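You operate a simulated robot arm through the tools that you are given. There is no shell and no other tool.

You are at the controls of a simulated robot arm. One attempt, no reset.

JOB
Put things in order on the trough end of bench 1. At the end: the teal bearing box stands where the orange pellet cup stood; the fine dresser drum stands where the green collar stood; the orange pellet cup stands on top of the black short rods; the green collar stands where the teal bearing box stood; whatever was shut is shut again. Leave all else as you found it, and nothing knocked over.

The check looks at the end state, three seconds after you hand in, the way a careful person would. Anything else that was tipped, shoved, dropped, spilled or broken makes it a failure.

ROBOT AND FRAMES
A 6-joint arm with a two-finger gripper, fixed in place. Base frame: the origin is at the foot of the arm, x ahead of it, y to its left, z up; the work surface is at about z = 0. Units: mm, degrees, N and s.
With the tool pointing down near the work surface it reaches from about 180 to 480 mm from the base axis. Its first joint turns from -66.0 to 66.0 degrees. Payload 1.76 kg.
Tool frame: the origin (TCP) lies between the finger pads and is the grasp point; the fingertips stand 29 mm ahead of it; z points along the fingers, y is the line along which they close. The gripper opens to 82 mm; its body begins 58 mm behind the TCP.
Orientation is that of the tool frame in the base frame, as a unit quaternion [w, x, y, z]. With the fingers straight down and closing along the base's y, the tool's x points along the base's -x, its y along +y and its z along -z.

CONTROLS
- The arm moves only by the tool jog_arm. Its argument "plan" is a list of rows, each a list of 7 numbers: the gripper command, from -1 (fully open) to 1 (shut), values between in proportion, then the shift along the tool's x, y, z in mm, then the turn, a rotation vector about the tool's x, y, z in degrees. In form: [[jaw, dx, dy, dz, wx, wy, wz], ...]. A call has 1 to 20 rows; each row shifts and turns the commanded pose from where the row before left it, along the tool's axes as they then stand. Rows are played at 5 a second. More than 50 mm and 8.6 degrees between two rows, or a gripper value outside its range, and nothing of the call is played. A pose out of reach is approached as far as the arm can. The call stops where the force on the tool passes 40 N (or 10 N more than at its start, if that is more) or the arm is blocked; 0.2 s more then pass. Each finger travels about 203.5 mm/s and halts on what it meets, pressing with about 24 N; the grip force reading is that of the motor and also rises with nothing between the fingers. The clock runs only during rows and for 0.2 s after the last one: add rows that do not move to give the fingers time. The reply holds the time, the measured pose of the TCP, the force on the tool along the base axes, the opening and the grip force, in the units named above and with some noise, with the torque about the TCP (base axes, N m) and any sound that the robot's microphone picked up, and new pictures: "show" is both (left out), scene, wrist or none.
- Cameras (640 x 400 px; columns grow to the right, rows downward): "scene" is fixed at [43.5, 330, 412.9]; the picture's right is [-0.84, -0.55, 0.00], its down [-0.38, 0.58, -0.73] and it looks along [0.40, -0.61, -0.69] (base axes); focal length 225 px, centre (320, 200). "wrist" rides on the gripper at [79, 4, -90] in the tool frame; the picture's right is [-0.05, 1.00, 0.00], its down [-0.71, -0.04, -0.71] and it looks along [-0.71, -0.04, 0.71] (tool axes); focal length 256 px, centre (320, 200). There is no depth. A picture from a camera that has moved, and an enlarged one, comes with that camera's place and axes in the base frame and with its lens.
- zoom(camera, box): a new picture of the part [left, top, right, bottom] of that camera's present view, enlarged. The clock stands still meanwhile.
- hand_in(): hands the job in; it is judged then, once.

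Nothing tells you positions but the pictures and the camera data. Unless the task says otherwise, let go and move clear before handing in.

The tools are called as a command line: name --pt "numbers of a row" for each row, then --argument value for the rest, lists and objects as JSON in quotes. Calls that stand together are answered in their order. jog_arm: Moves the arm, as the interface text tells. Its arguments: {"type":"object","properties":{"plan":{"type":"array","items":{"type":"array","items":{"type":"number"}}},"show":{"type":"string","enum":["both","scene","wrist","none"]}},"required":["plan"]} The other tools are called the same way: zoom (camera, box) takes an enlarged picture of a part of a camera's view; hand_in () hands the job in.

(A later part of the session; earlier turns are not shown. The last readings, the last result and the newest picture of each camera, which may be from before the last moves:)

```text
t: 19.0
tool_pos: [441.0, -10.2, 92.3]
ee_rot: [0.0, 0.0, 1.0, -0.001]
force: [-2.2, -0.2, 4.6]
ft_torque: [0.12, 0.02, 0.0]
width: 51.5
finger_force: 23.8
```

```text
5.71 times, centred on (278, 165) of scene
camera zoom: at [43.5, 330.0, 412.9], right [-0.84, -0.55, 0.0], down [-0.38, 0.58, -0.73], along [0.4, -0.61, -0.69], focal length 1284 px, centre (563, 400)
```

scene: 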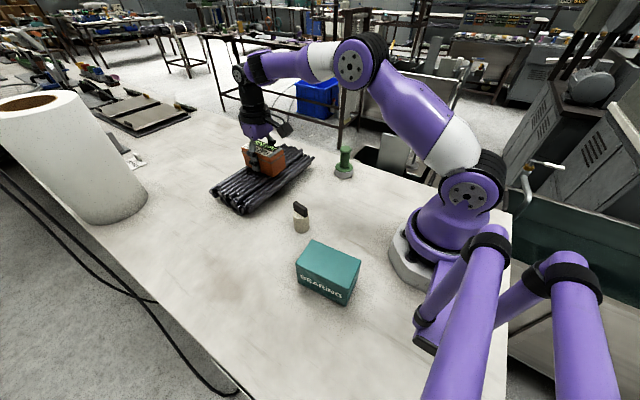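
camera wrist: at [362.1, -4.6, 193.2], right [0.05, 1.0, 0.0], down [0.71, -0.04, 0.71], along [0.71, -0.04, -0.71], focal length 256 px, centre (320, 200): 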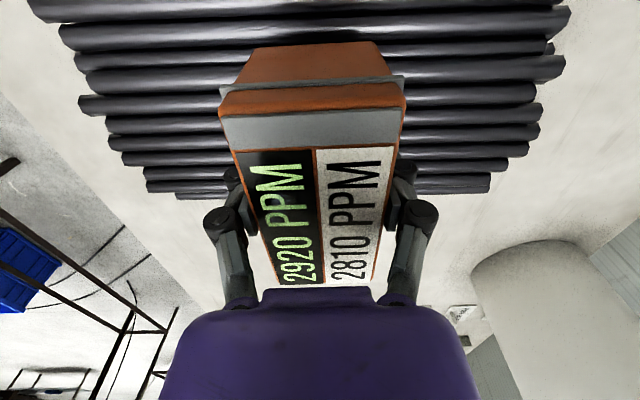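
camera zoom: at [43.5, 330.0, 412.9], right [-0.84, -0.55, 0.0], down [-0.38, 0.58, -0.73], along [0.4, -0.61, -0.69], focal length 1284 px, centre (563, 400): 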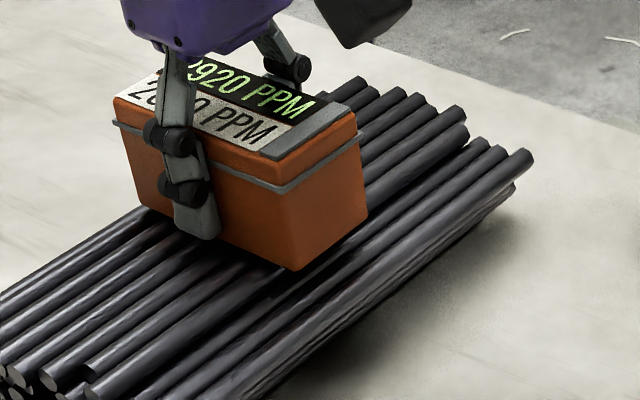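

Contact: the force has turned from −3 N to +4.6 N, and the box sits on the rods. I'll open the fingers slightly and see that the box stays put.

jog_arm --pt "0 0 0 0 0 0 0" --pt "-0.2 0 0 0 0 0 0" --pt "-0.27 0 0 0 0 0 0" --pt "-0.32 0 0 0 0 0 0" --pt "-0.4 0 0 0 0 0 0" --pt "-0.5 0 0 0 0 0 0" --pt "-0.5 0 0 0 0 0 0" --show "both"

zoom --camera "scene" --box '[235, 130, 320, 200]'

```text
t: 20.6
tool_pos: [439.9, -9.1, 90.1]
ee_rot: [0.001, 0.0, 1.0, 0.0]
force: [-0.2, 0.5, -0.6]
ft_torque: [-0.01, 0.0, 0.01]
width: 61.4
finger_force: 0.1
camera wrist: at [362.0, -4.7, 180.0], right [0.05, 1.0, 0.0], down [0.71, -0.04, 0.71], along [0.71, -0.04, -0.71], focal length 256 px, centre (320, 200)
```

scene: 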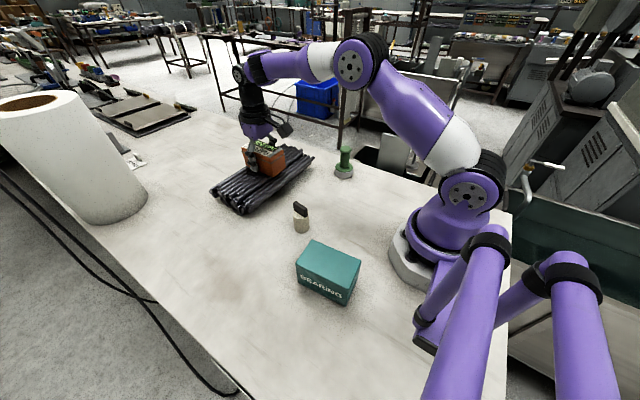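
wrist: 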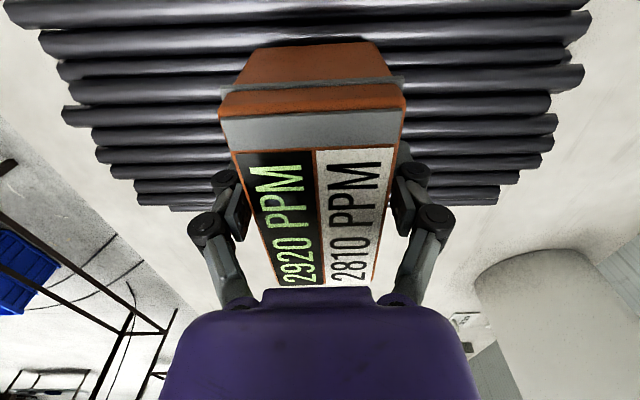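

```text
5.71 times, centred on (278, 165) of scene
camera zoom: at [43.5, 330.0, 412.9], right [-0.84, -0.55, 0.0], down [-0.38, 0.58, -0.73], along [0.4, -0.61, -0.69], focal length 1284 px, centre (563, 400)
```

zoom: 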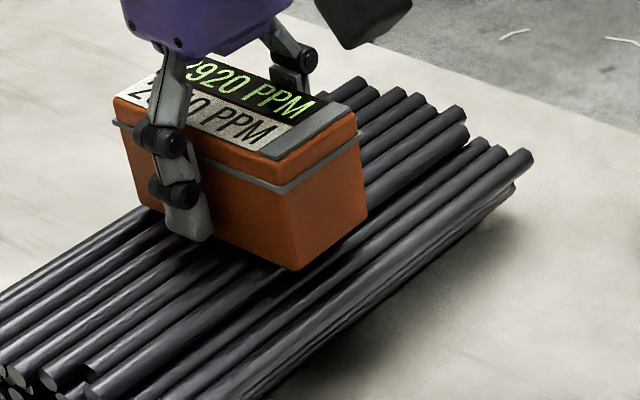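

The box rests stably on the rods. I'll rise straight up and clear it, then look at the teal box next.

jog_arm --pt "-0.7 0 0 0 0 0 0" --pt "-0.7 0 0 -10 0 0 0" --pt "-0.8 0 0 -20 0 0 0" --pt "-1 0 0 -40 0 0 0" --pt "-1 0 0 -40 0 0 0" --pt "-1 20 10 -20 0 0 0" --pt "-1 40 20 0 0 0 0" --pt "-1 40 20 0 0 0 0" --show "both"

zoom --camera "scene" --box '[200, 110, 330, 220]'

zoom --camera "wrist" --box '[160, 20, 480, 240]'

```text
t: 22.4
tool_pos: [339.9, 39.7, 221.5]
ee_rot: [0.001, -0.001, 1.0, 0.0]
force: [0.1, -0.2, -0.9]
ft_torque: [0.03, -0.01, 0.0]
width: 82.0
finger_force: 0.1
camera wrist: at [261.1, 45.6, 310.4], right [0.05, 1.0, 0.0], down [0.7, -0.04, 0.71], along [0.71, -0.04, -0.71], focal length 256 px, centre (320, 200)
```

scene: 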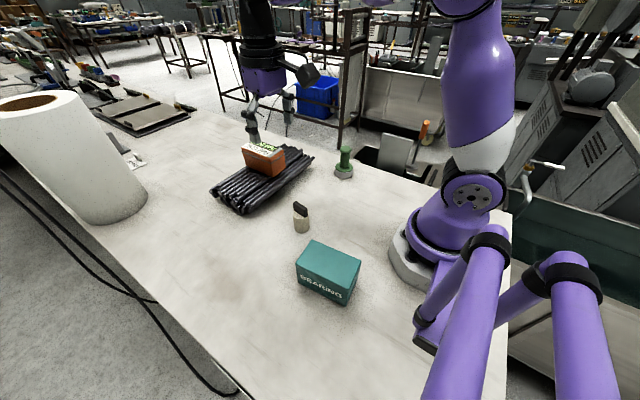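
wrist: 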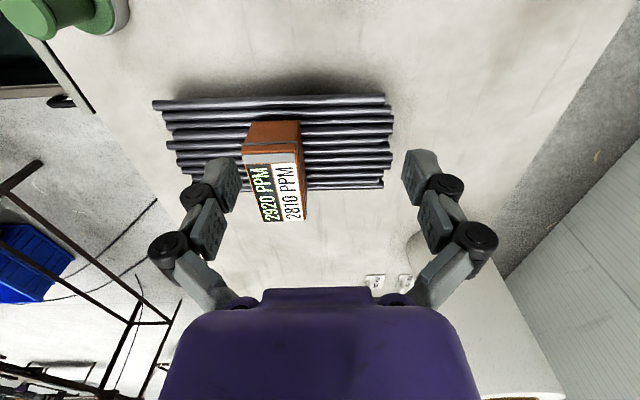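

```text
3.64 times, centred on (265, 165) of scene
camera zoom: at [43.6, 330.0, 412.9], right [-0.84, -0.54, 0.0], down [-0.38, 0.58, -0.73], along [0.4, -0.61, -0.69], focal length 817 px, centre (520, 327)
```

zoom: 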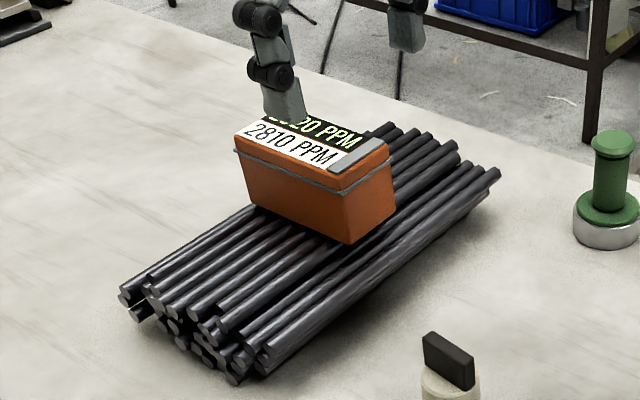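

```text
1.82 times, centred on (320, 130) of wrist
camera zoom: at [261.1, 45.6, 310.4], right [0.05, 1.0, 0.0], down [0.7, -0.04, 0.71], along [0.71, -0.04, -0.71], focal length 465 px, centre (320, 327)
```

zoom: 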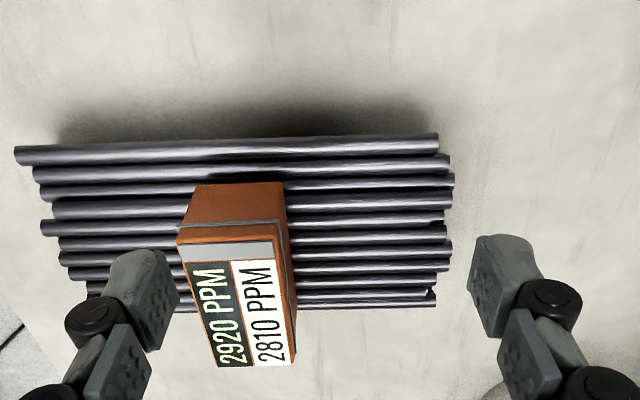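

The orange box stands well on the rods. Now the teal box: I'll go above it near (150,147) and measure it from there.

jog_arm --pt "-1 38 22 0 0 0 0" --pt "-1 38 22 0 0 0 0" --pt "-1 38 22 0 0 0 0" --pt "-1 38 22 0 0 0 0" --pt "-1 38 19 0 0 0 0" --pt "-1 0 0 0 0 0 0" --show "both"

zoom --camera "wrist" --box '[200, 0, 440, 180]'

zoom --camera "scene" --box '[270, 190, 390, 310]'

```text
t: 23.8
tool_pos: [149.4, 148.3, 220.5]
ee_rot: [0.0, 0.0, 1.0, 0.0]
force: [-0.5, -0.2, 0.2]
ft_torque: [0.03, 0.01, -0.01]
width: 82.1
finger_force: 0.1
camera wrist: at [71.1, 152.5, 310.3], right [0.05, 1.0, 0.0], down [0.71, -0.04, 0.71], along [0.71, -0.04, -0.71], focal length 256 px, centre (320, 200)
```

scene: 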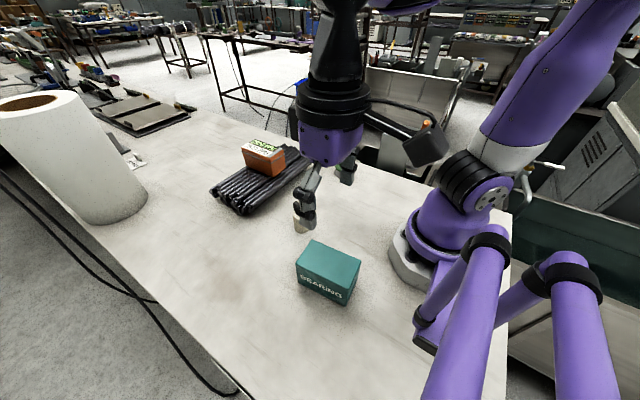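
wrist: 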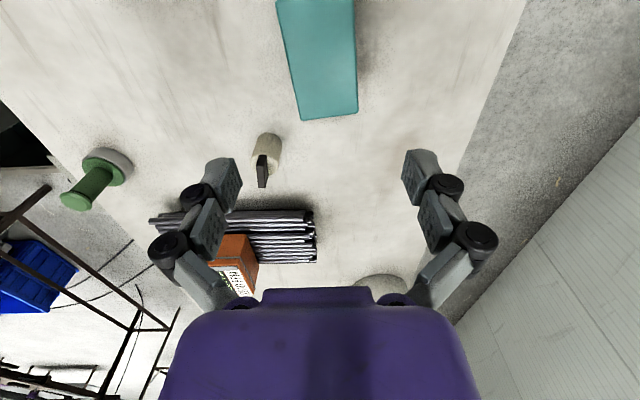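

```text
2.22 times, centred on (320, 90) of wrist
camera zoom: at [71.1, 152.5, 310.3], right [0.05, 1.0, 0.0], down [0.71, -0.04, 0.71], along [0.71, -0.04, -0.71], focal length 569 px, centre (320, 444)
```

zoom: 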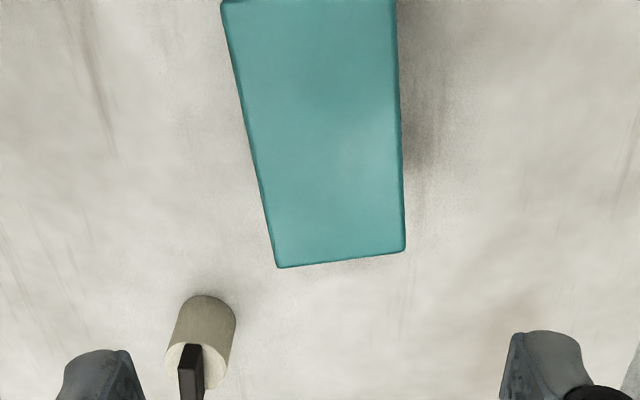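

```text
3.33 times, centred on (330, 250) of scene
camera zoom: at [43.5, 330.0, 412.9], right [-0.84, -0.55, 0.0], down [-0.38, 0.58, -0.73], along [0.4, -0.61, -0.69], focal length 749 px, centre (287, 33)
```

zoom: 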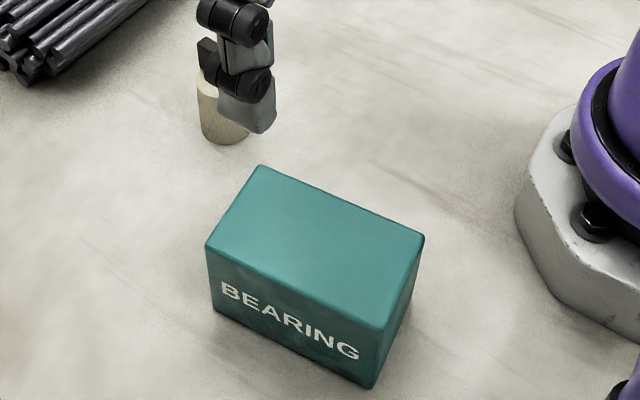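

The teal box is about 98x58x67 mm, centred near (146,149.5) and turned about 5° counter-clockwise. I'll match that turn, come down partway and check the fit.

jog_arm --pt "-1 3.4 1.2 20 0 0 -2.6" --pt "-1 0 0 35 0 0 -2.7" --pt "-1 0 0 35 0 0 0" --pt "-1 0 0 0 0 0 0" --show "both"

zoom --camera "wrist" --box '[180, 0, 460, 210]'

```text
t: 24.8
tool_pos: [146.9, 149.3, 131.8]
ee_rot: [0.0, -0.046, 0.999, -0.001]
force: [-0.2, -0.5, 0.0]
ft_torque: [-0.01, 0.04, -0.01]
width: 82.0
finger_force: 0.1
camera wrist: at [68.3, 145.7, 220.4], right [-0.04, 1.0, 0.0], down [0.71, 0.03, 0.71], along [0.71, 0.03, -0.71], focal length 256 px, centre (320, 200)
```

scene: 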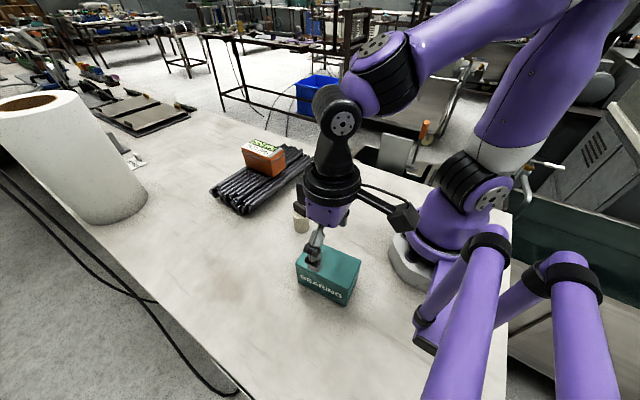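
wrist: 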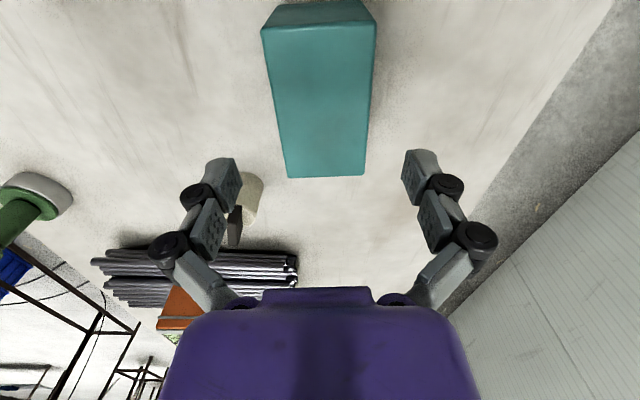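

```text
1.90 times, centred on (320, 105) of wrist
camera zoom: at [68.3, 145.7, 220.4], right [-0.04, 1.0, 0.0], down [0.71, 0.03, 0.71], along [0.71, 0.03, -0.71], focal length 488 px, centre (320, 381)
```

zoom: 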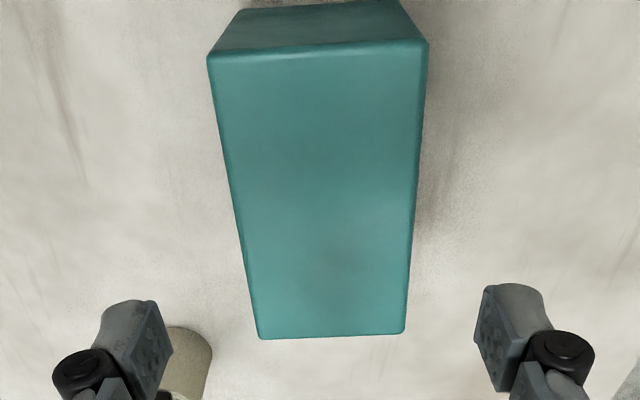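

The fingers line up with the box to within 2 mm. I'll go down around it, stop with tips about 7 mm above the bench, and close.

jog_arm --pt "-1 0.5 1.5 30 0 0 0" --pt "-1 0 0 35 0 0 0" --pt "-1 0 0 20 0 0 0" --pt "-1 0 0 10 0 0 0" --pt "-0.7 0 0 0 0 0 0" --pt "-0.4 0 0 0 0 0 0" --pt "-0.2 0 0 0 0 0 0" --pt "1 0 0 0 0 0 0" --pt "1 0 0 0 0 0 0" --show "both"

zoom --camera "scene" --box '[270, 190, 390, 310]'

```text
t: 26.8
tool_pos: [146.1, 150.4, 36.4]
ee_rot: [0.0, -0.047, 0.999, -0.001]
force: [0.6, -0.3, 0.1]
ft_torque: [-0.01, -0.02, 0.02]
width: 59.7
finger_force: 24.0
camera wrist: at [68.1, 147.8, 125.3], right [-0.04, 1.0, 0.0], down [0.71, 0.03, 0.71], along [0.71, 0.03, -0.71], focal length 256 px, centre (320, 200)
```

scene: 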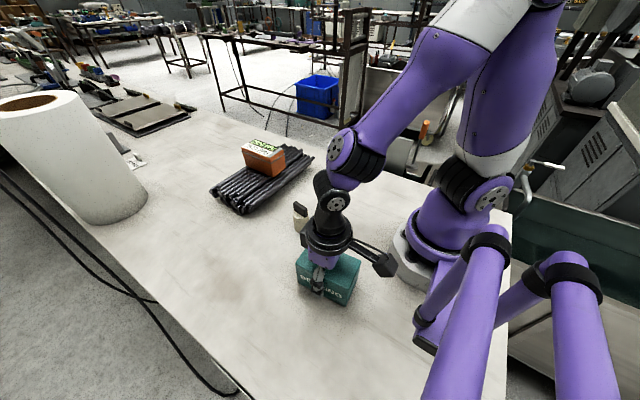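
wrist: 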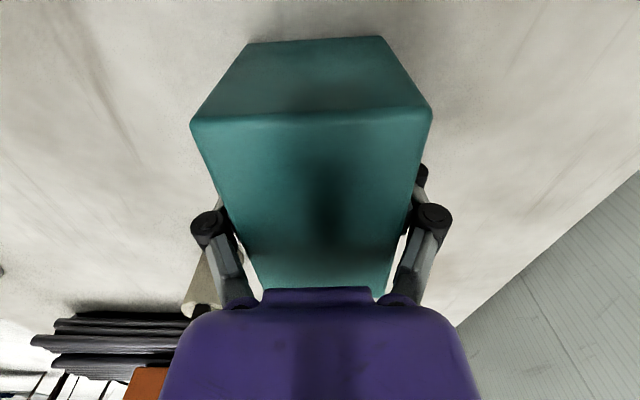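

```text
3.33 times, centred on (330, 250) of scene
camera zoom: at [43.6, 330.0, 412.9], right [-0.84, -0.55, 0.0], down [-0.38, 0.58, -0.73], along [0.4, -0.61, -0.69], focal length 749 px, centre (287, 33)
```

zoom: 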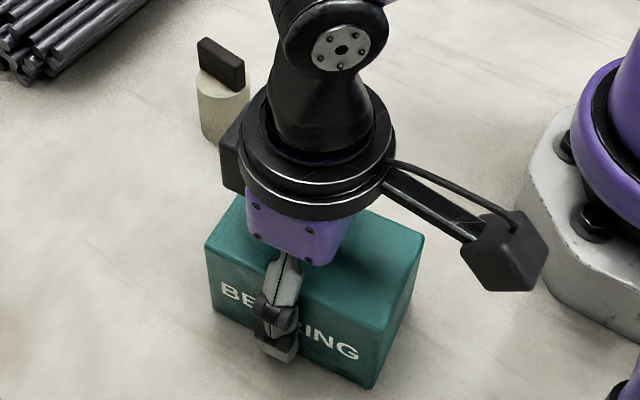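

Grip on the teal box is firm at 59.7 mm. I'll lift a little and check it comes up level, with its weight on the tool.

jog_arm --pt "1 0 0 -4 0 0 0" --pt "1 0 0 -6 0 0 0" --pt "1 0 0 -8 0 0 0" --pt "1 0 0 -8 0 0 0" --pt "1 0 0 0 0 0 0" --show "both"

zoom --camera "scene" --box '[270, 190, 390, 310]'

```text
t: 28.0
tool_pos: [145.8, 150.7, 62.3]
ee_rot: [0.0, -0.046, 0.999, 0.0]
force: [-0.7, -0.7, -3.7]
ft_torque: [-0.02, 0.0, -0.01]
width: 60.0
finger_force: 23.6
camera wrist: at [67.9, 147.7, 151.5], right [-0.04, 1.0, 0.0], down [0.71, 0.03, 0.71], along [0.71, 0.03, -0.71], focal length 256 px, centre (320, 200)
```

scene: 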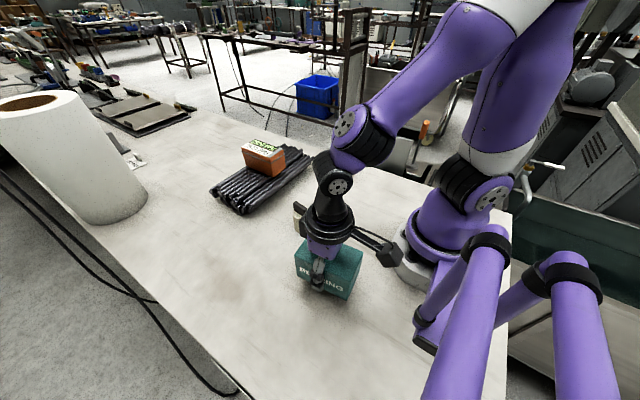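
wrist: 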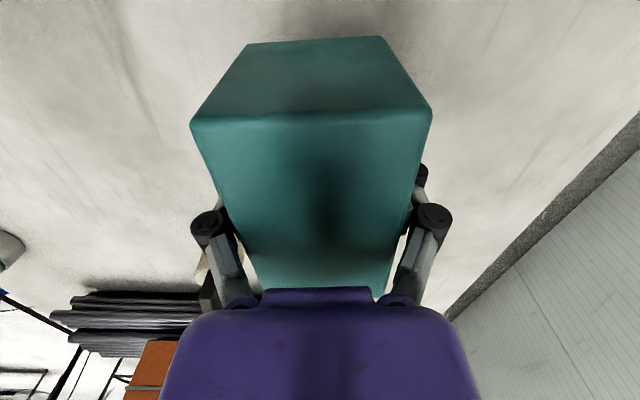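

```text
3.33 times, centred on (330, 250) of scene
camera zoom: at [43.6, 330.0, 412.9], right [-0.84, -0.55, 0.0], down [-0.38, 0.58, -0.73], along [0.4, -0.61, -0.69], focal length 749 px, centre (287, 33)
```

zoom: 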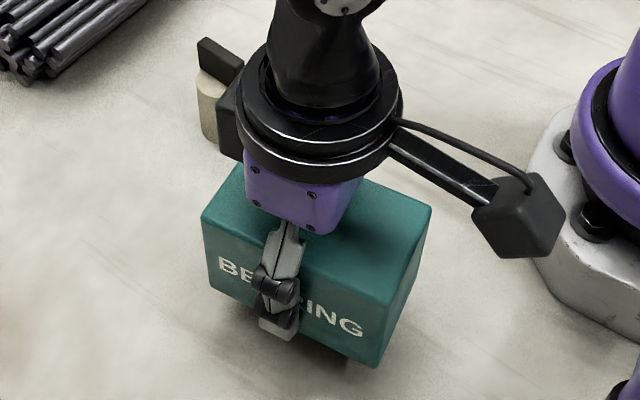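

The teal box is up and level, about 0.37 kg. I'll raise it, square it to the orange box's old heading and carry it to (306,210).

jog_arm --pt "1 0 0 -30 0 0 2.3" --pt "1 0 0 -30 0 0 2.3" --pt "1 -20 7 -10 0 0 0" --pt "1 -40 15 0 0 0 0" --pt "1 -40 15 0 0 0 0" --pt "1 -35 13 0 0 0 0" --pt "1 -25 9 0 0 0 0" --pt "1 0 0 0 0 0 0" --show "both"

```text
t: 29.8
tool_pos: [304.9, 209.2, 133.4]
ee_rot: [0.0, -0.005, 1.0, 0.0]
force: [0.1, 0.2, -3.0]
ft_torque: [-0.02, 0.02, 0.02]
width: 59.7
finger_force: 23.8
camera wrist: at [226.6, 214.1, 221.2], right [0.04, 1.0, 0.0], down [0.71, -0.03, 0.71], along [0.71, -0.03, -0.71], focal length 256 px, centre (320, 200)
```

scene: 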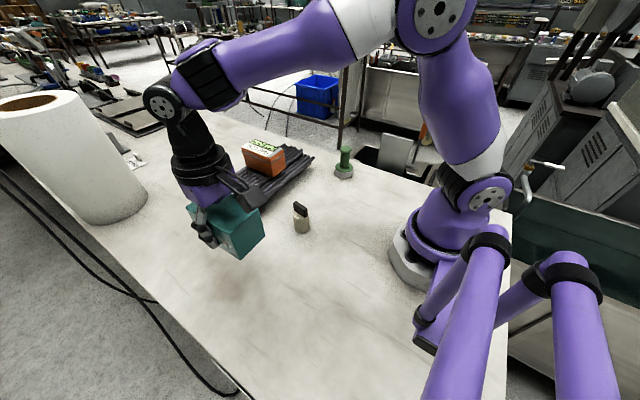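
wrist: 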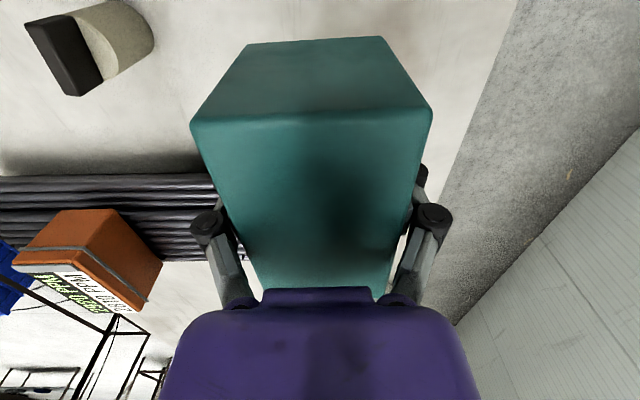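

It hangs over the old orange-box place. I'll fine-adjust about a millimetre and lower to 8 mm above the bench.

jog_arm --pt "1 -1.2 1 30 0 0 0" --pt "1 0 0 30 0 0 0" --pt "1 0 0 20 0 0 0" --pt "1 0 0 9 0 0 0" --pt "1 0 0 3 0 0 0" --pt "1 0 0 2 0 0 0" --pt "1 0 0 0 0 0 0" --show "scene"

zoom --camera "scene" --box '[180, 190, 300, 290]'

```text
t: 31.4
tool_pos: [305.6, 211.8, 38.6]
ee_rot: [0.0, -0.006, 1.0, 0.0]
force: [-0.5, 0.0, -3.6]
ft_torque: [-0.05, -0.01, 0.01]
width: 59.8
finger_force: 24.1
```

scene: 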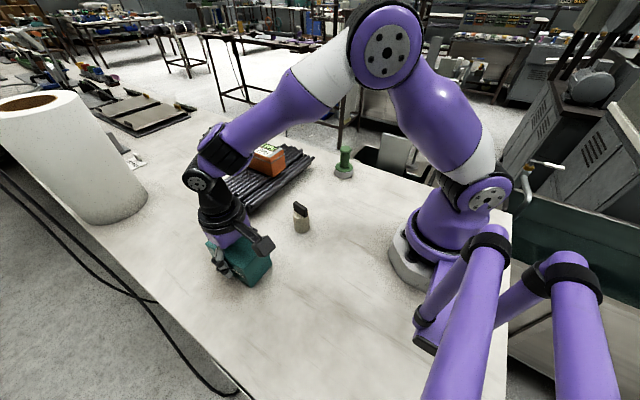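

```text
4.00 times, centred on (240, 240) of scene
camera zoom: at [43.6, 330.0, 412.9], right [-0.84, -0.55, 0.0], down [-0.38, 0.58, -0.73], along [0.4, -0.61, -0.69], focal length 899 px, centre (640, 40)
```

zoom: 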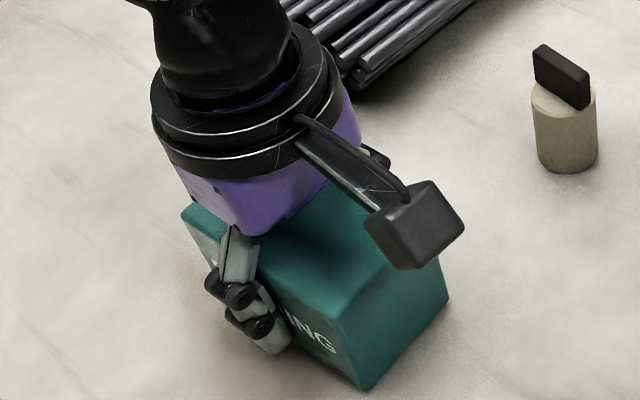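

Just above the bench now, weight still hanging. I'll lower in 1 mm steps until the bench takes it.

jog_arm --pt "1 0 0 1 0 0 0" --pt "1 0 0 0.7 0 0 0" --pt "1 0 0 0 0 0 0" --show "none"

jog_arm --pt "1 0 0 0.7 0 0 0" --pt "1 0 0 0 0 0 0" --show "none"

```text
t: 32.2
tool_pos: [306.9, 211.9, 37.1]
ee_rot: [0.0, -0.007, 1.0, 0.0]
force: [0.0, -0.4, -3.3]
ft_torque: [-0.01, -0.04, 0.01]
width: 59.8
finger_force: 23.8
```

```text
t: 32.8
tool_pos: [306.6, 212.5, 36.7]
ee_rot: [0.0, -0.006, 1.0, -0.001]
force: [-1.5, -1.4, 2.6]
ft_torque: [-0.15, 0.09, -0.03]
width: 59.7
finger_force: 23.8
```

The bench has taken the box. I'll open slowly and back straight up.

jog_arm --pt "0 0 0 0 0 0 0" --pt "-0.4 0 0 0 0 0 0" --pt "-0.5 0 0 0 0 0 0" --pt "-0.6 0 0 0 0 0 0" --pt "-0.8 0 0 0 0 0 0" --pt "-0.8 0 0 -10 0 0 0" --pt "-0.8 0 0 -25 0 0 0" --pt "-0.8 0 0 -40 0 0 0" --pt "-1 0 0 -40 0 0 0" --pt "-1 0 -20 -40 0 0 0" --pt "-1 0 0 0 0 0 0" --show "both"

zoom --camera "scene" --box '[180, 190, 300, 290]'

```text
t: 35.2
tool_pos: [306.5, 191.4, 191.0]
ee_rot: [0.0, -0.007, 1.0, 0.0]
force: [-0.1, 1.1, -0.4]
ft_torque: [0.01, -0.02, 0.0]
width: 81.9
finger_force: 0.0
camera wrist: at [228.2, 195.5, 279.3], right [0.04, 1.0, 0.0], down [0.71, -0.03, 0.71], along [0.71, -0.03, -0.71], focal length 256 px, centre (320, 200)
```

scene: 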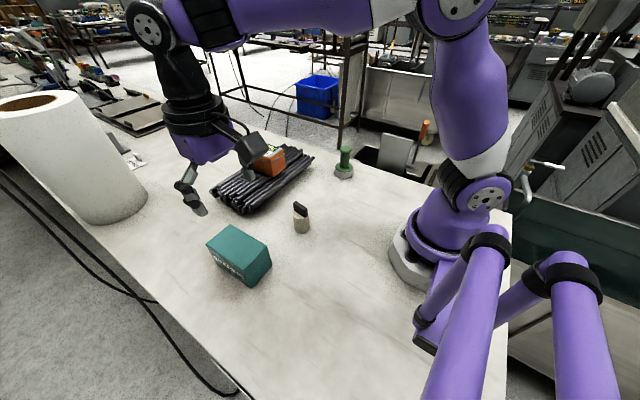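
wrist: 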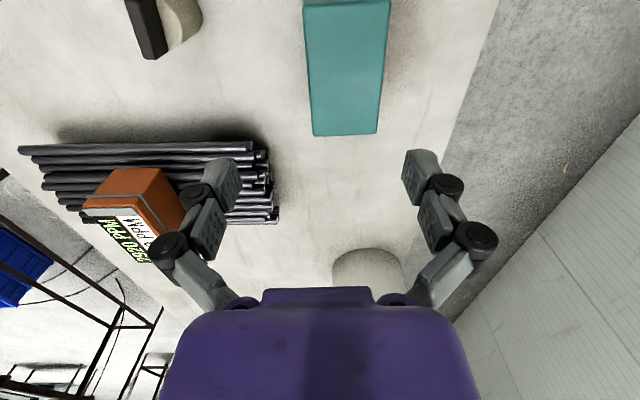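

```text
4.00 times, centred on (240, 240) of scene
camera zoom: at [43.5, 330.0, 412.9], right [-0.84, -0.54, 0.0], down [-0.38, 0.58, -0.73], along [0.4, -0.61, -0.69], focal length 899 px, centre (640, 40)
```

zoom: 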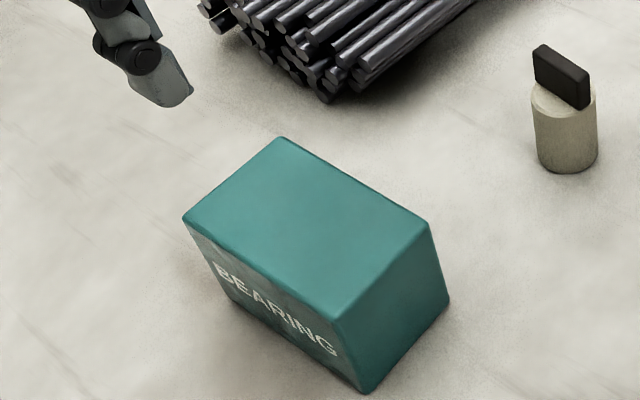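

The teal box stands at the old orange-box place, within about 1 mm. Next is the green collar: I'll move above it near (286,−172) and measure it.

jog_arm --pt "-1 2 -40 -2 0 0 0" --pt "-1 2 -45 -2 0 0 0" --pt "-1 2 -45 -2 0 0 0" --pt "-1 2 -45 -2 0 0 0" --pt "-1 2 -45 -2 0 0 0" --pt "-1 3 -45 0 0 0 0" --pt "-1 3 -45 0 0 0 0" --pt "-1 3 -45 0 0 0 0" --pt "-1 0 -7 0 0 0 0.8" --pt "-1 0 0 0 0 0 0" --show "both"

zoom --camera "wrist" --box '[240, 0, 400, 160]'

zoom --camera "scene" --box '[310, 110, 380, 190]'

```text
t: 37.4
tool_pos: [293.5, -169.4, 199.4]
ee_rot: [0.0, 0.0, 1.0, -0.001]
force: [0.8, -0.2, 0.0]
ft_torque: [-0.03, 0.01, -0.01]
width: 81.9
finger_force: 0.0
camera wrist: at [214.3, -165.5, 289.5], right [0.05, 1.0, 0.0], down [0.71, -0.04, 0.71], along [0.71, -0.04, -0.71], focal length 256 px, centre (320, 200)
```

scene: 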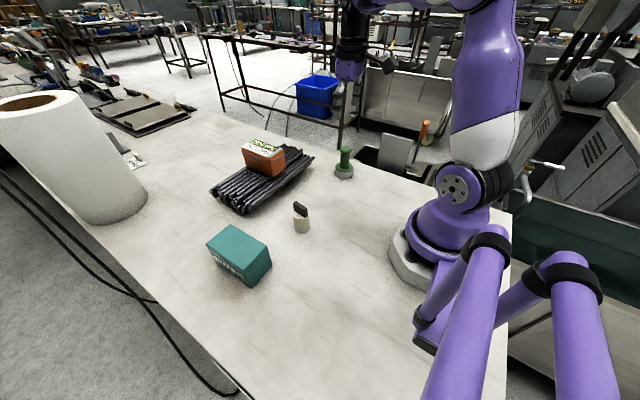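
wrist: 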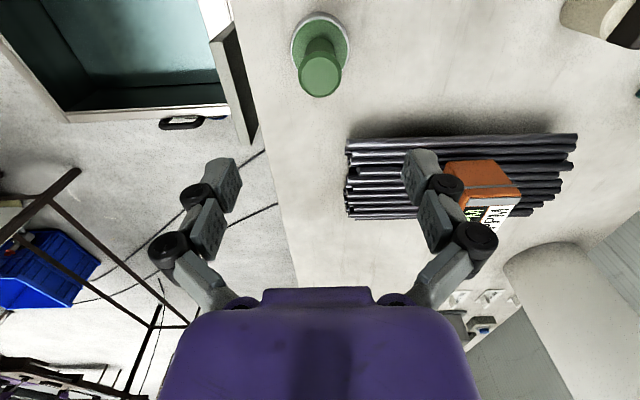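

```text
2.50 times, centred on (320, 80) of wrist
camera zoom: at [214.3, -165.5, 289.5], right [0.05, 1.0, 0.0], down [0.71, -0.04, 0.71], along [0.71, -0.04, -0.71], focal length 640 px, centre (320, 500)
```

zoom: 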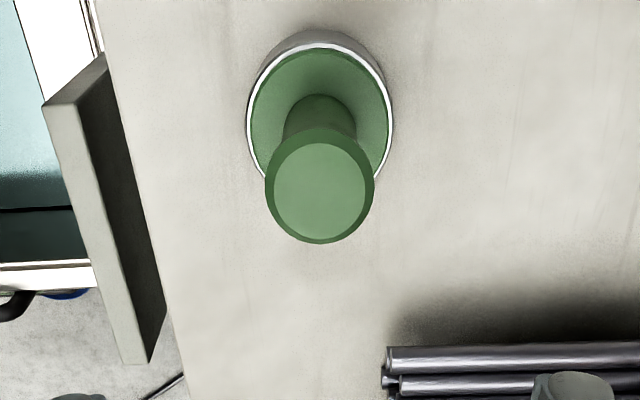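

```text
5.00 times, centred on (345, 150) of scene
camera zoom: at [43.6, 330.0, 412.9], right [-0.84, -0.54, 0.0], down [-0.38, 0.58, -0.73], along [0.4, -0.61, -0.69], focal length 1124 px, centre (195, 450)
```

zoom: 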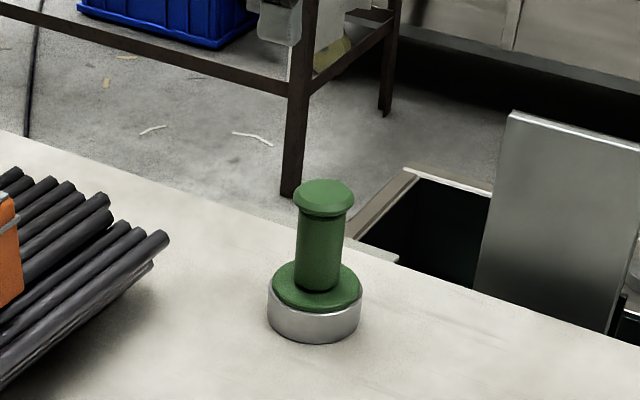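

The collar's axis is near (284,−169), its post running about z 31 to 80 under a knob at 89. I'll centre over it and come down partway to check.

jog_arm --pt "-1 9.5 0 20 0 0 0" --pt "-1 0 0 30 0 0 0" --pt "-1 0 0 20 0 0 0" --pt "-1 0 0 0 0 0 0" --show "wrist"

zoom --camera "wrist" --box '[220, 20, 420, 200]'

```text
t: 38.4
tool_pos: [282.2, -170.4, 129.4]
ee_rot: [-0.001, 0.001, 1.0, 0.0]
force: [0.2, 0.5, 0.1]
ft_torque: [0.02, 0.0, 0.02]
width: 82.0
finger_force: 0.2
camera wrist: at [204.3, -165.2, 218.6], right [0.05, 1.0, 0.0], down [0.71, -0.04, 0.71], along [0.71, -0.04, -0.71], focal length 256 px, centre (320, 200)
```

wrist: 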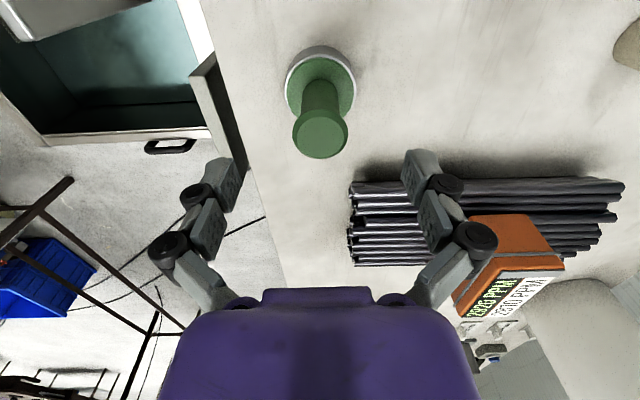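

```text
2.22 times, centred on (320, 110) of wrist
camera zoom: at [204.3, -165.2, 218.6], right [0.05, 1.0, 0.0], down [0.71, -0.04, 0.71], along [0.71, -0.04, -0.71], focal length 569 px, centre (320, 400)
```

zoom: 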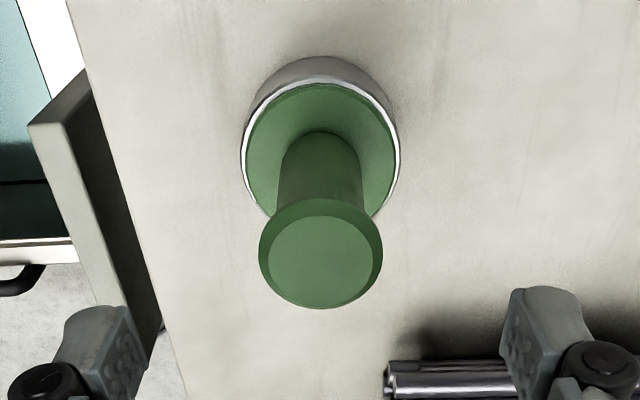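

The tool axis matches the collar axis within about 1 mm and nothing is near the fingers. I'll go down to the post and close slowly.

jog_arm --pt "-1 0 0 25 0 0 0" --pt "-1 0 0 25 0 0 0" --pt "-1 0 0 15 0 0 0" --pt "-0.6 0 0 0 0 0 0" --pt "-0.2 0 0 0 0 0 0" --pt "0.1 0 0 0 0 0 0" --pt "0.3 0 0 0 0 0 0" --pt "1 0 0 0 0 0 0" --pt "1 0 0 0 0 0 0" --show "both"

zoom --camera "wrist" --box '[220, 20, 420, 260]'

zoom --camera "scene" --box '[310, 110, 380, 190]'

```text
t: 40.4
tool_pos: [283.3, -170.1, 65.5]
ee_rot: [0.001, 0.0, 1.0, -0.001]
force: [0.6, -0.3, 0.1]
ft_torque: [0.01, -0.02, -0.01]
width: 30.5
finger_force: 23.7
camera wrist: at [205.0, -165.0, 154.4], right [0.05, 1.0, 0.0], down [0.71, -0.04, 0.71], along [0.71, -0.04, -0.71], focal length 256 px, centre (320, 200)
```

scene: 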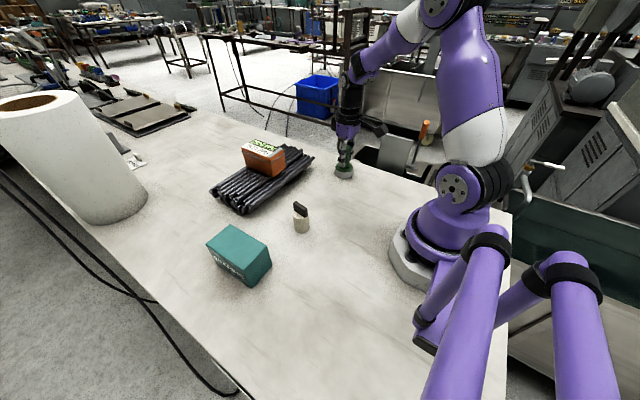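
wrist: 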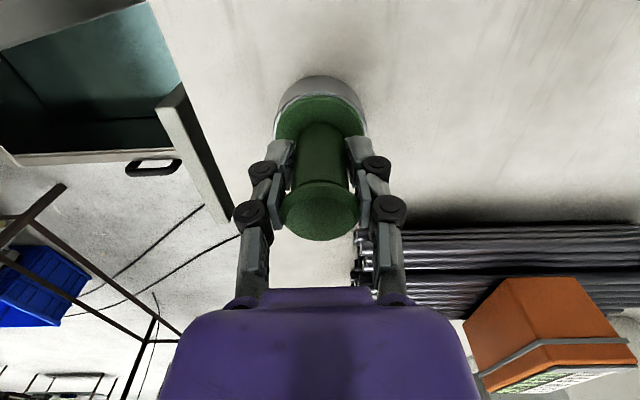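

```text
1.67 times, centred on (320, 140) of wrist
camera zoom: at [205.0, -165.0, 154.4], right [0.05, 1.0, 0.0], down [0.71, -0.04, 0.71], along [0.71, -0.04, -0.71], focal length 427 px, centre (320, 300)
```

zoom: 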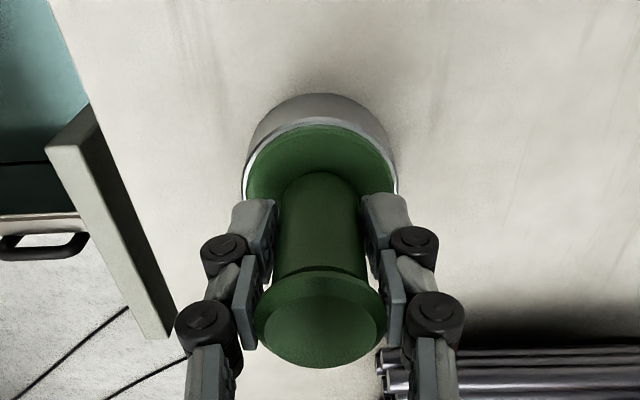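

```text
5.00 times, centred on (345, 150) of scene
camera zoom: at [43.6, 330.0, 412.9], right [-0.84, -0.55, 0.0], down [-0.38, 0.58, -0.73], along [0.4, -0.61, -0.69], focal length 1124 px, centre (195, 450)
```

zoom: 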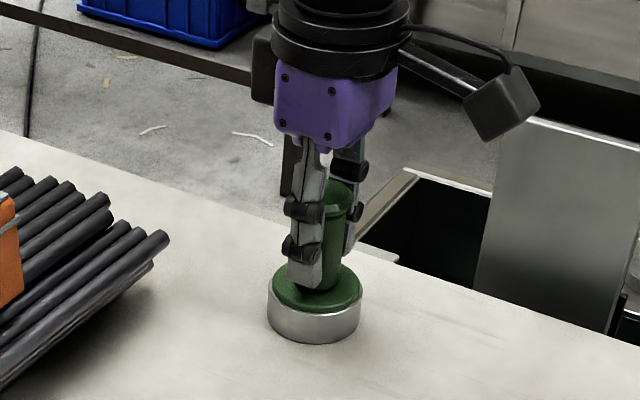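

The fingers hold the post at 30.5 mm. I'll lift slightly and see whether the steel disc comes along.

jog_arm --pt "1 0 0 -3 0 0 0" --pt "1 0 0 -4 0 0 0" --pt "1 0 0 -5 0 0 0" --pt "1 0 0 0 0 0 0" --show "both"

zoom --camera "scene" --box '[310, 110, 380, 190]'

zoom --camera "wrist" --box '[220, 20, 420, 260]'

```text
t: 41.4
tool_pos: [282.8, -170.3, 77.6]
ee_rot: [0.0, 0.001, 1.0, 0.0]
force: [0.2, -0.1, -1.2]
ft_torque: [0.0, 0.01, 0.01]
width: 30.2
finger_force: 23.9
camera wrist: at [204.7, -165.4, 166.8], right [0.05, 1.0, 0.0], down [0.71, -0.04, 0.71], along [0.71, -0.04, -0.71], focal length 256 px, centre (320, 200)
```

scene: 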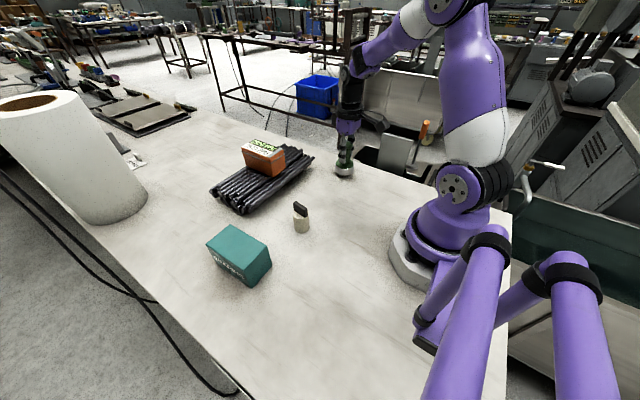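
wrist: 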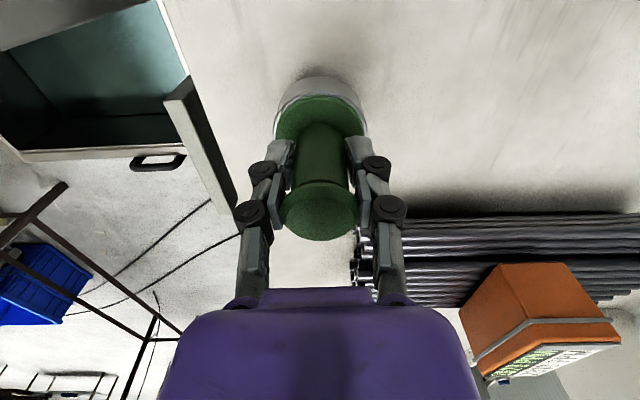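

```text
5.00 times, centred on (345, 150) of scene
camera zoom: at [43.6, 330.0, 412.9], right [-0.84, -0.55, 0.0], down [-0.38, 0.58, -0.73], along [0.4, -0.61, -0.69], focal length 1124 px, centre (195, 450)
```

zoom: 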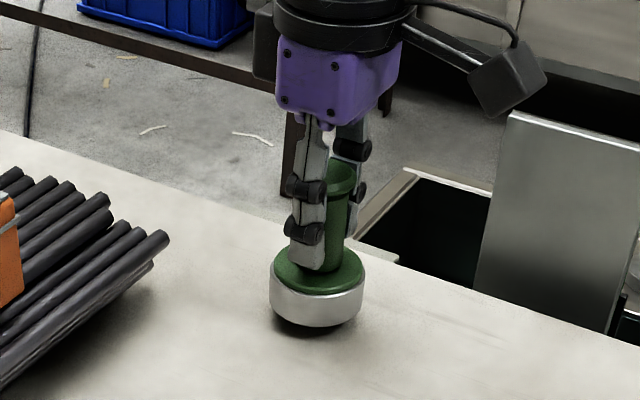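

```text
1.67 times, centred on (320, 140) of wrist
camera zoom: at [204.7, -165.4, 166.8], right [0.05, 1.0, 0.0], down [0.71, -0.04, 0.71], along [0.71, -0.04, -0.71], focal length 427 px, centre (320, 300)
```

zoom: 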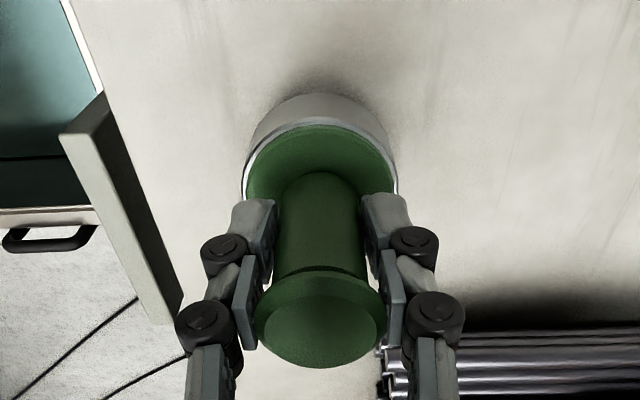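

The whole collar, steel disc included, came up as one piece. I'll carry it high around the front, over to the teal box's old place at (146,150.5).

jog_arm --pt "1 0 0 -35 0 0 0" --pt "1 0 0 -40 0 0 0" --pt "1 0 0 -37 0 0 0" --pt "1 -9 40 0 0 0 0" --pt "1 -9 40 0 0 0 0" --pt "1 -9 40 0 0 0 0" --pt "1 10 40 0 0 0 0" --pt "1 10 40 0 0 0 0" --pt "1 10 40 0 0 0 0" --pt "1 33.5 20 0 0 0 0" --pt "1 33.5 20 0 0 0 0" --pt "1 33.5 20 0 0 0 0" --pt "1 33 20 0 0 0 0" --pt "1 0 0 0 0 0 0" --show "both"

```text
t: 44.4
tool_pos: [146.3, 149.8, 189.4]
ee_rot: [0.0, 0.001, 1.0, 0.0]
force: [0.5, -0.4, -1.8]
ft_torque: [-0.02, 0.02, 0.02]
width: 30.2
finger_force: 23.9
camera wrist: at [68.3, 154.9, 278.9], right [0.06, 1.0, 0.0], down [0.71, -0.04, 0.71], along [0.71, -0.04, -0.71], focal length 256 px, centre (320, 200)
```

scene: 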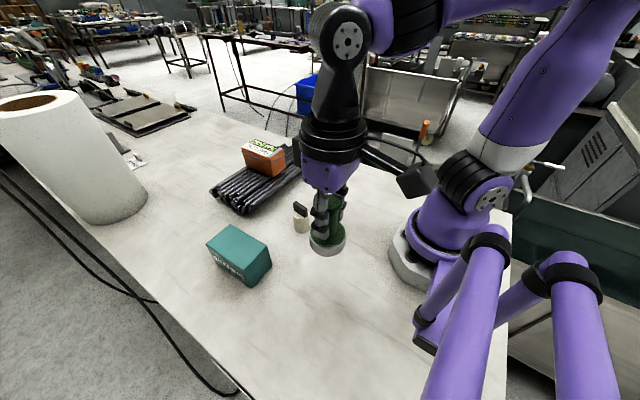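
wrist: 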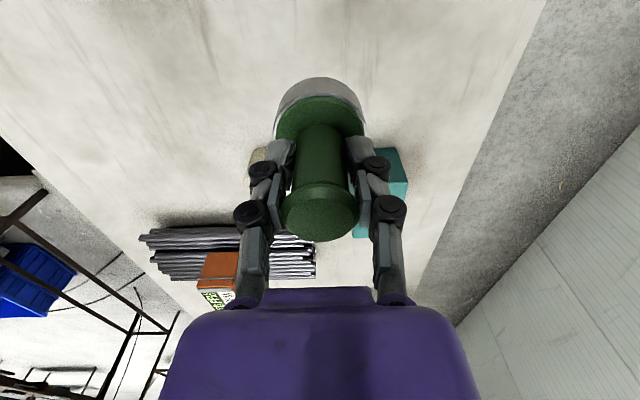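

The collar is above the teal box's old place. I'll lower to a few millimetres above the bench.

jog_arm --pt "1 0 0.5 35 0 0 0" --pt "1 0 0 35 0 0 0" --pt "1 0 0 30 0 0 0" --pt "1 0 0 13 0 0 0" --pt "1 0 0 5 0 0 0" --pt "1 0 0 3 0 0 0" --pt "1 0 0 0 0 0 0" --show "none"

jog_arm --pt "1 0 0 1 0 0 0" --pt "1 0 0 0 0 0 0" --show "scene"

zoom --camera "scene" --box '[270, 190, 390, 310]'

```text
t: 46.0
tool_pos: [147.6, 150.1, 68.5]
ee_rot: [0.0, 0.001, 1.0, 0.0]
force: [-1.1, 0.3, -1.6]
ft_torque: [0.0, -0.03, 0.0]
width: 30.2
finger_force: 23.5
```

```text
t: 46.6
tool_pos: [146.5, 151.6, 67.8]
ee_rot: [0.0, 0.001, 1.0, 0.0]
force: [0.1, -0.3, -1.5]
ft_torque: [0.02, 0.02, 0.03]
width: 30.4
finger_force: 23.9
```

scene: 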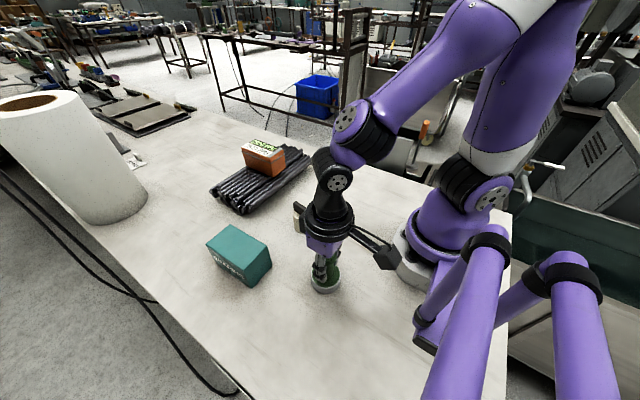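

```text
3.33 times, centred on (330, 250) of scene
camera zoom: at [43.6, 330.0, 412.9], right [-0.84, -0.55, 0.0], down [-0.38, 0.58, -0.73], along [0.4, -0.61, -0.69], focal length 749 px, centre (287, 33)
```

zoom: 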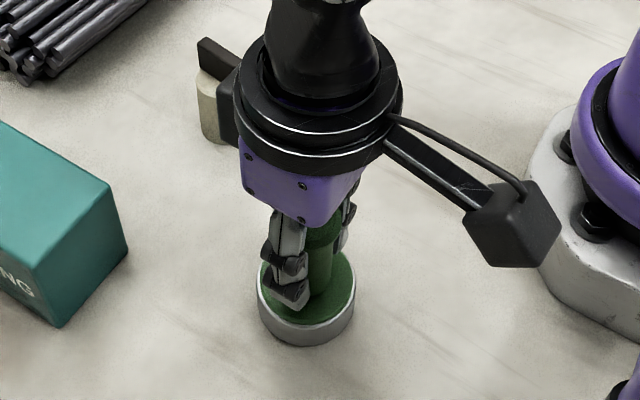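

The collar is about 2 mm above the bench. I'll lower in 1 mm steps until the force changes sign.

jog_arm --pt "1 0 0 1 0 0 0" --pt "1 0 0 0 0 0 0" --show "none"

jog_arm --pt "1 0 0 0.7 0 0 0" --pt "1 0 0 0 0 0 0" --show "none"

jog_arm --pt "1 0 0 0.5 0 0 0" --pt "1 0 0 0 0 0 0" --show "none"

```text
t: 47.2
tool_pos: [146.5, 151.1, 67.2]
ee_rot: [0.0, 0.001, 1.0, 0.0]
force: [-1.4, 0.0, -1.3]
ft_torque: [-0.03, 0.04, -0.02]
width: 30.3
finger_force: 24.3
```

```text
t: 47.8
tool_pos: [146.0, 150.1, 65.6]
ee_rot: [0.0, 0.0, 1.0, 0.0]
force: [-0.1, -0.5, -1.3]
ft_torque: [0.01, 0.01, 0.03]
width: 30.2
finger_force: 24.1
```

```text
t: 48.4
tool_pos: [146.5, 149.5, 65.6]
ee_rot: [-0.001, 0.002, 1.0, 0.0]
force: [-1.4, -0.9, 2.0]
ft_torque: [0.01, 0.0, -0.02]
width: 30.1
finger_force: 24.1
```

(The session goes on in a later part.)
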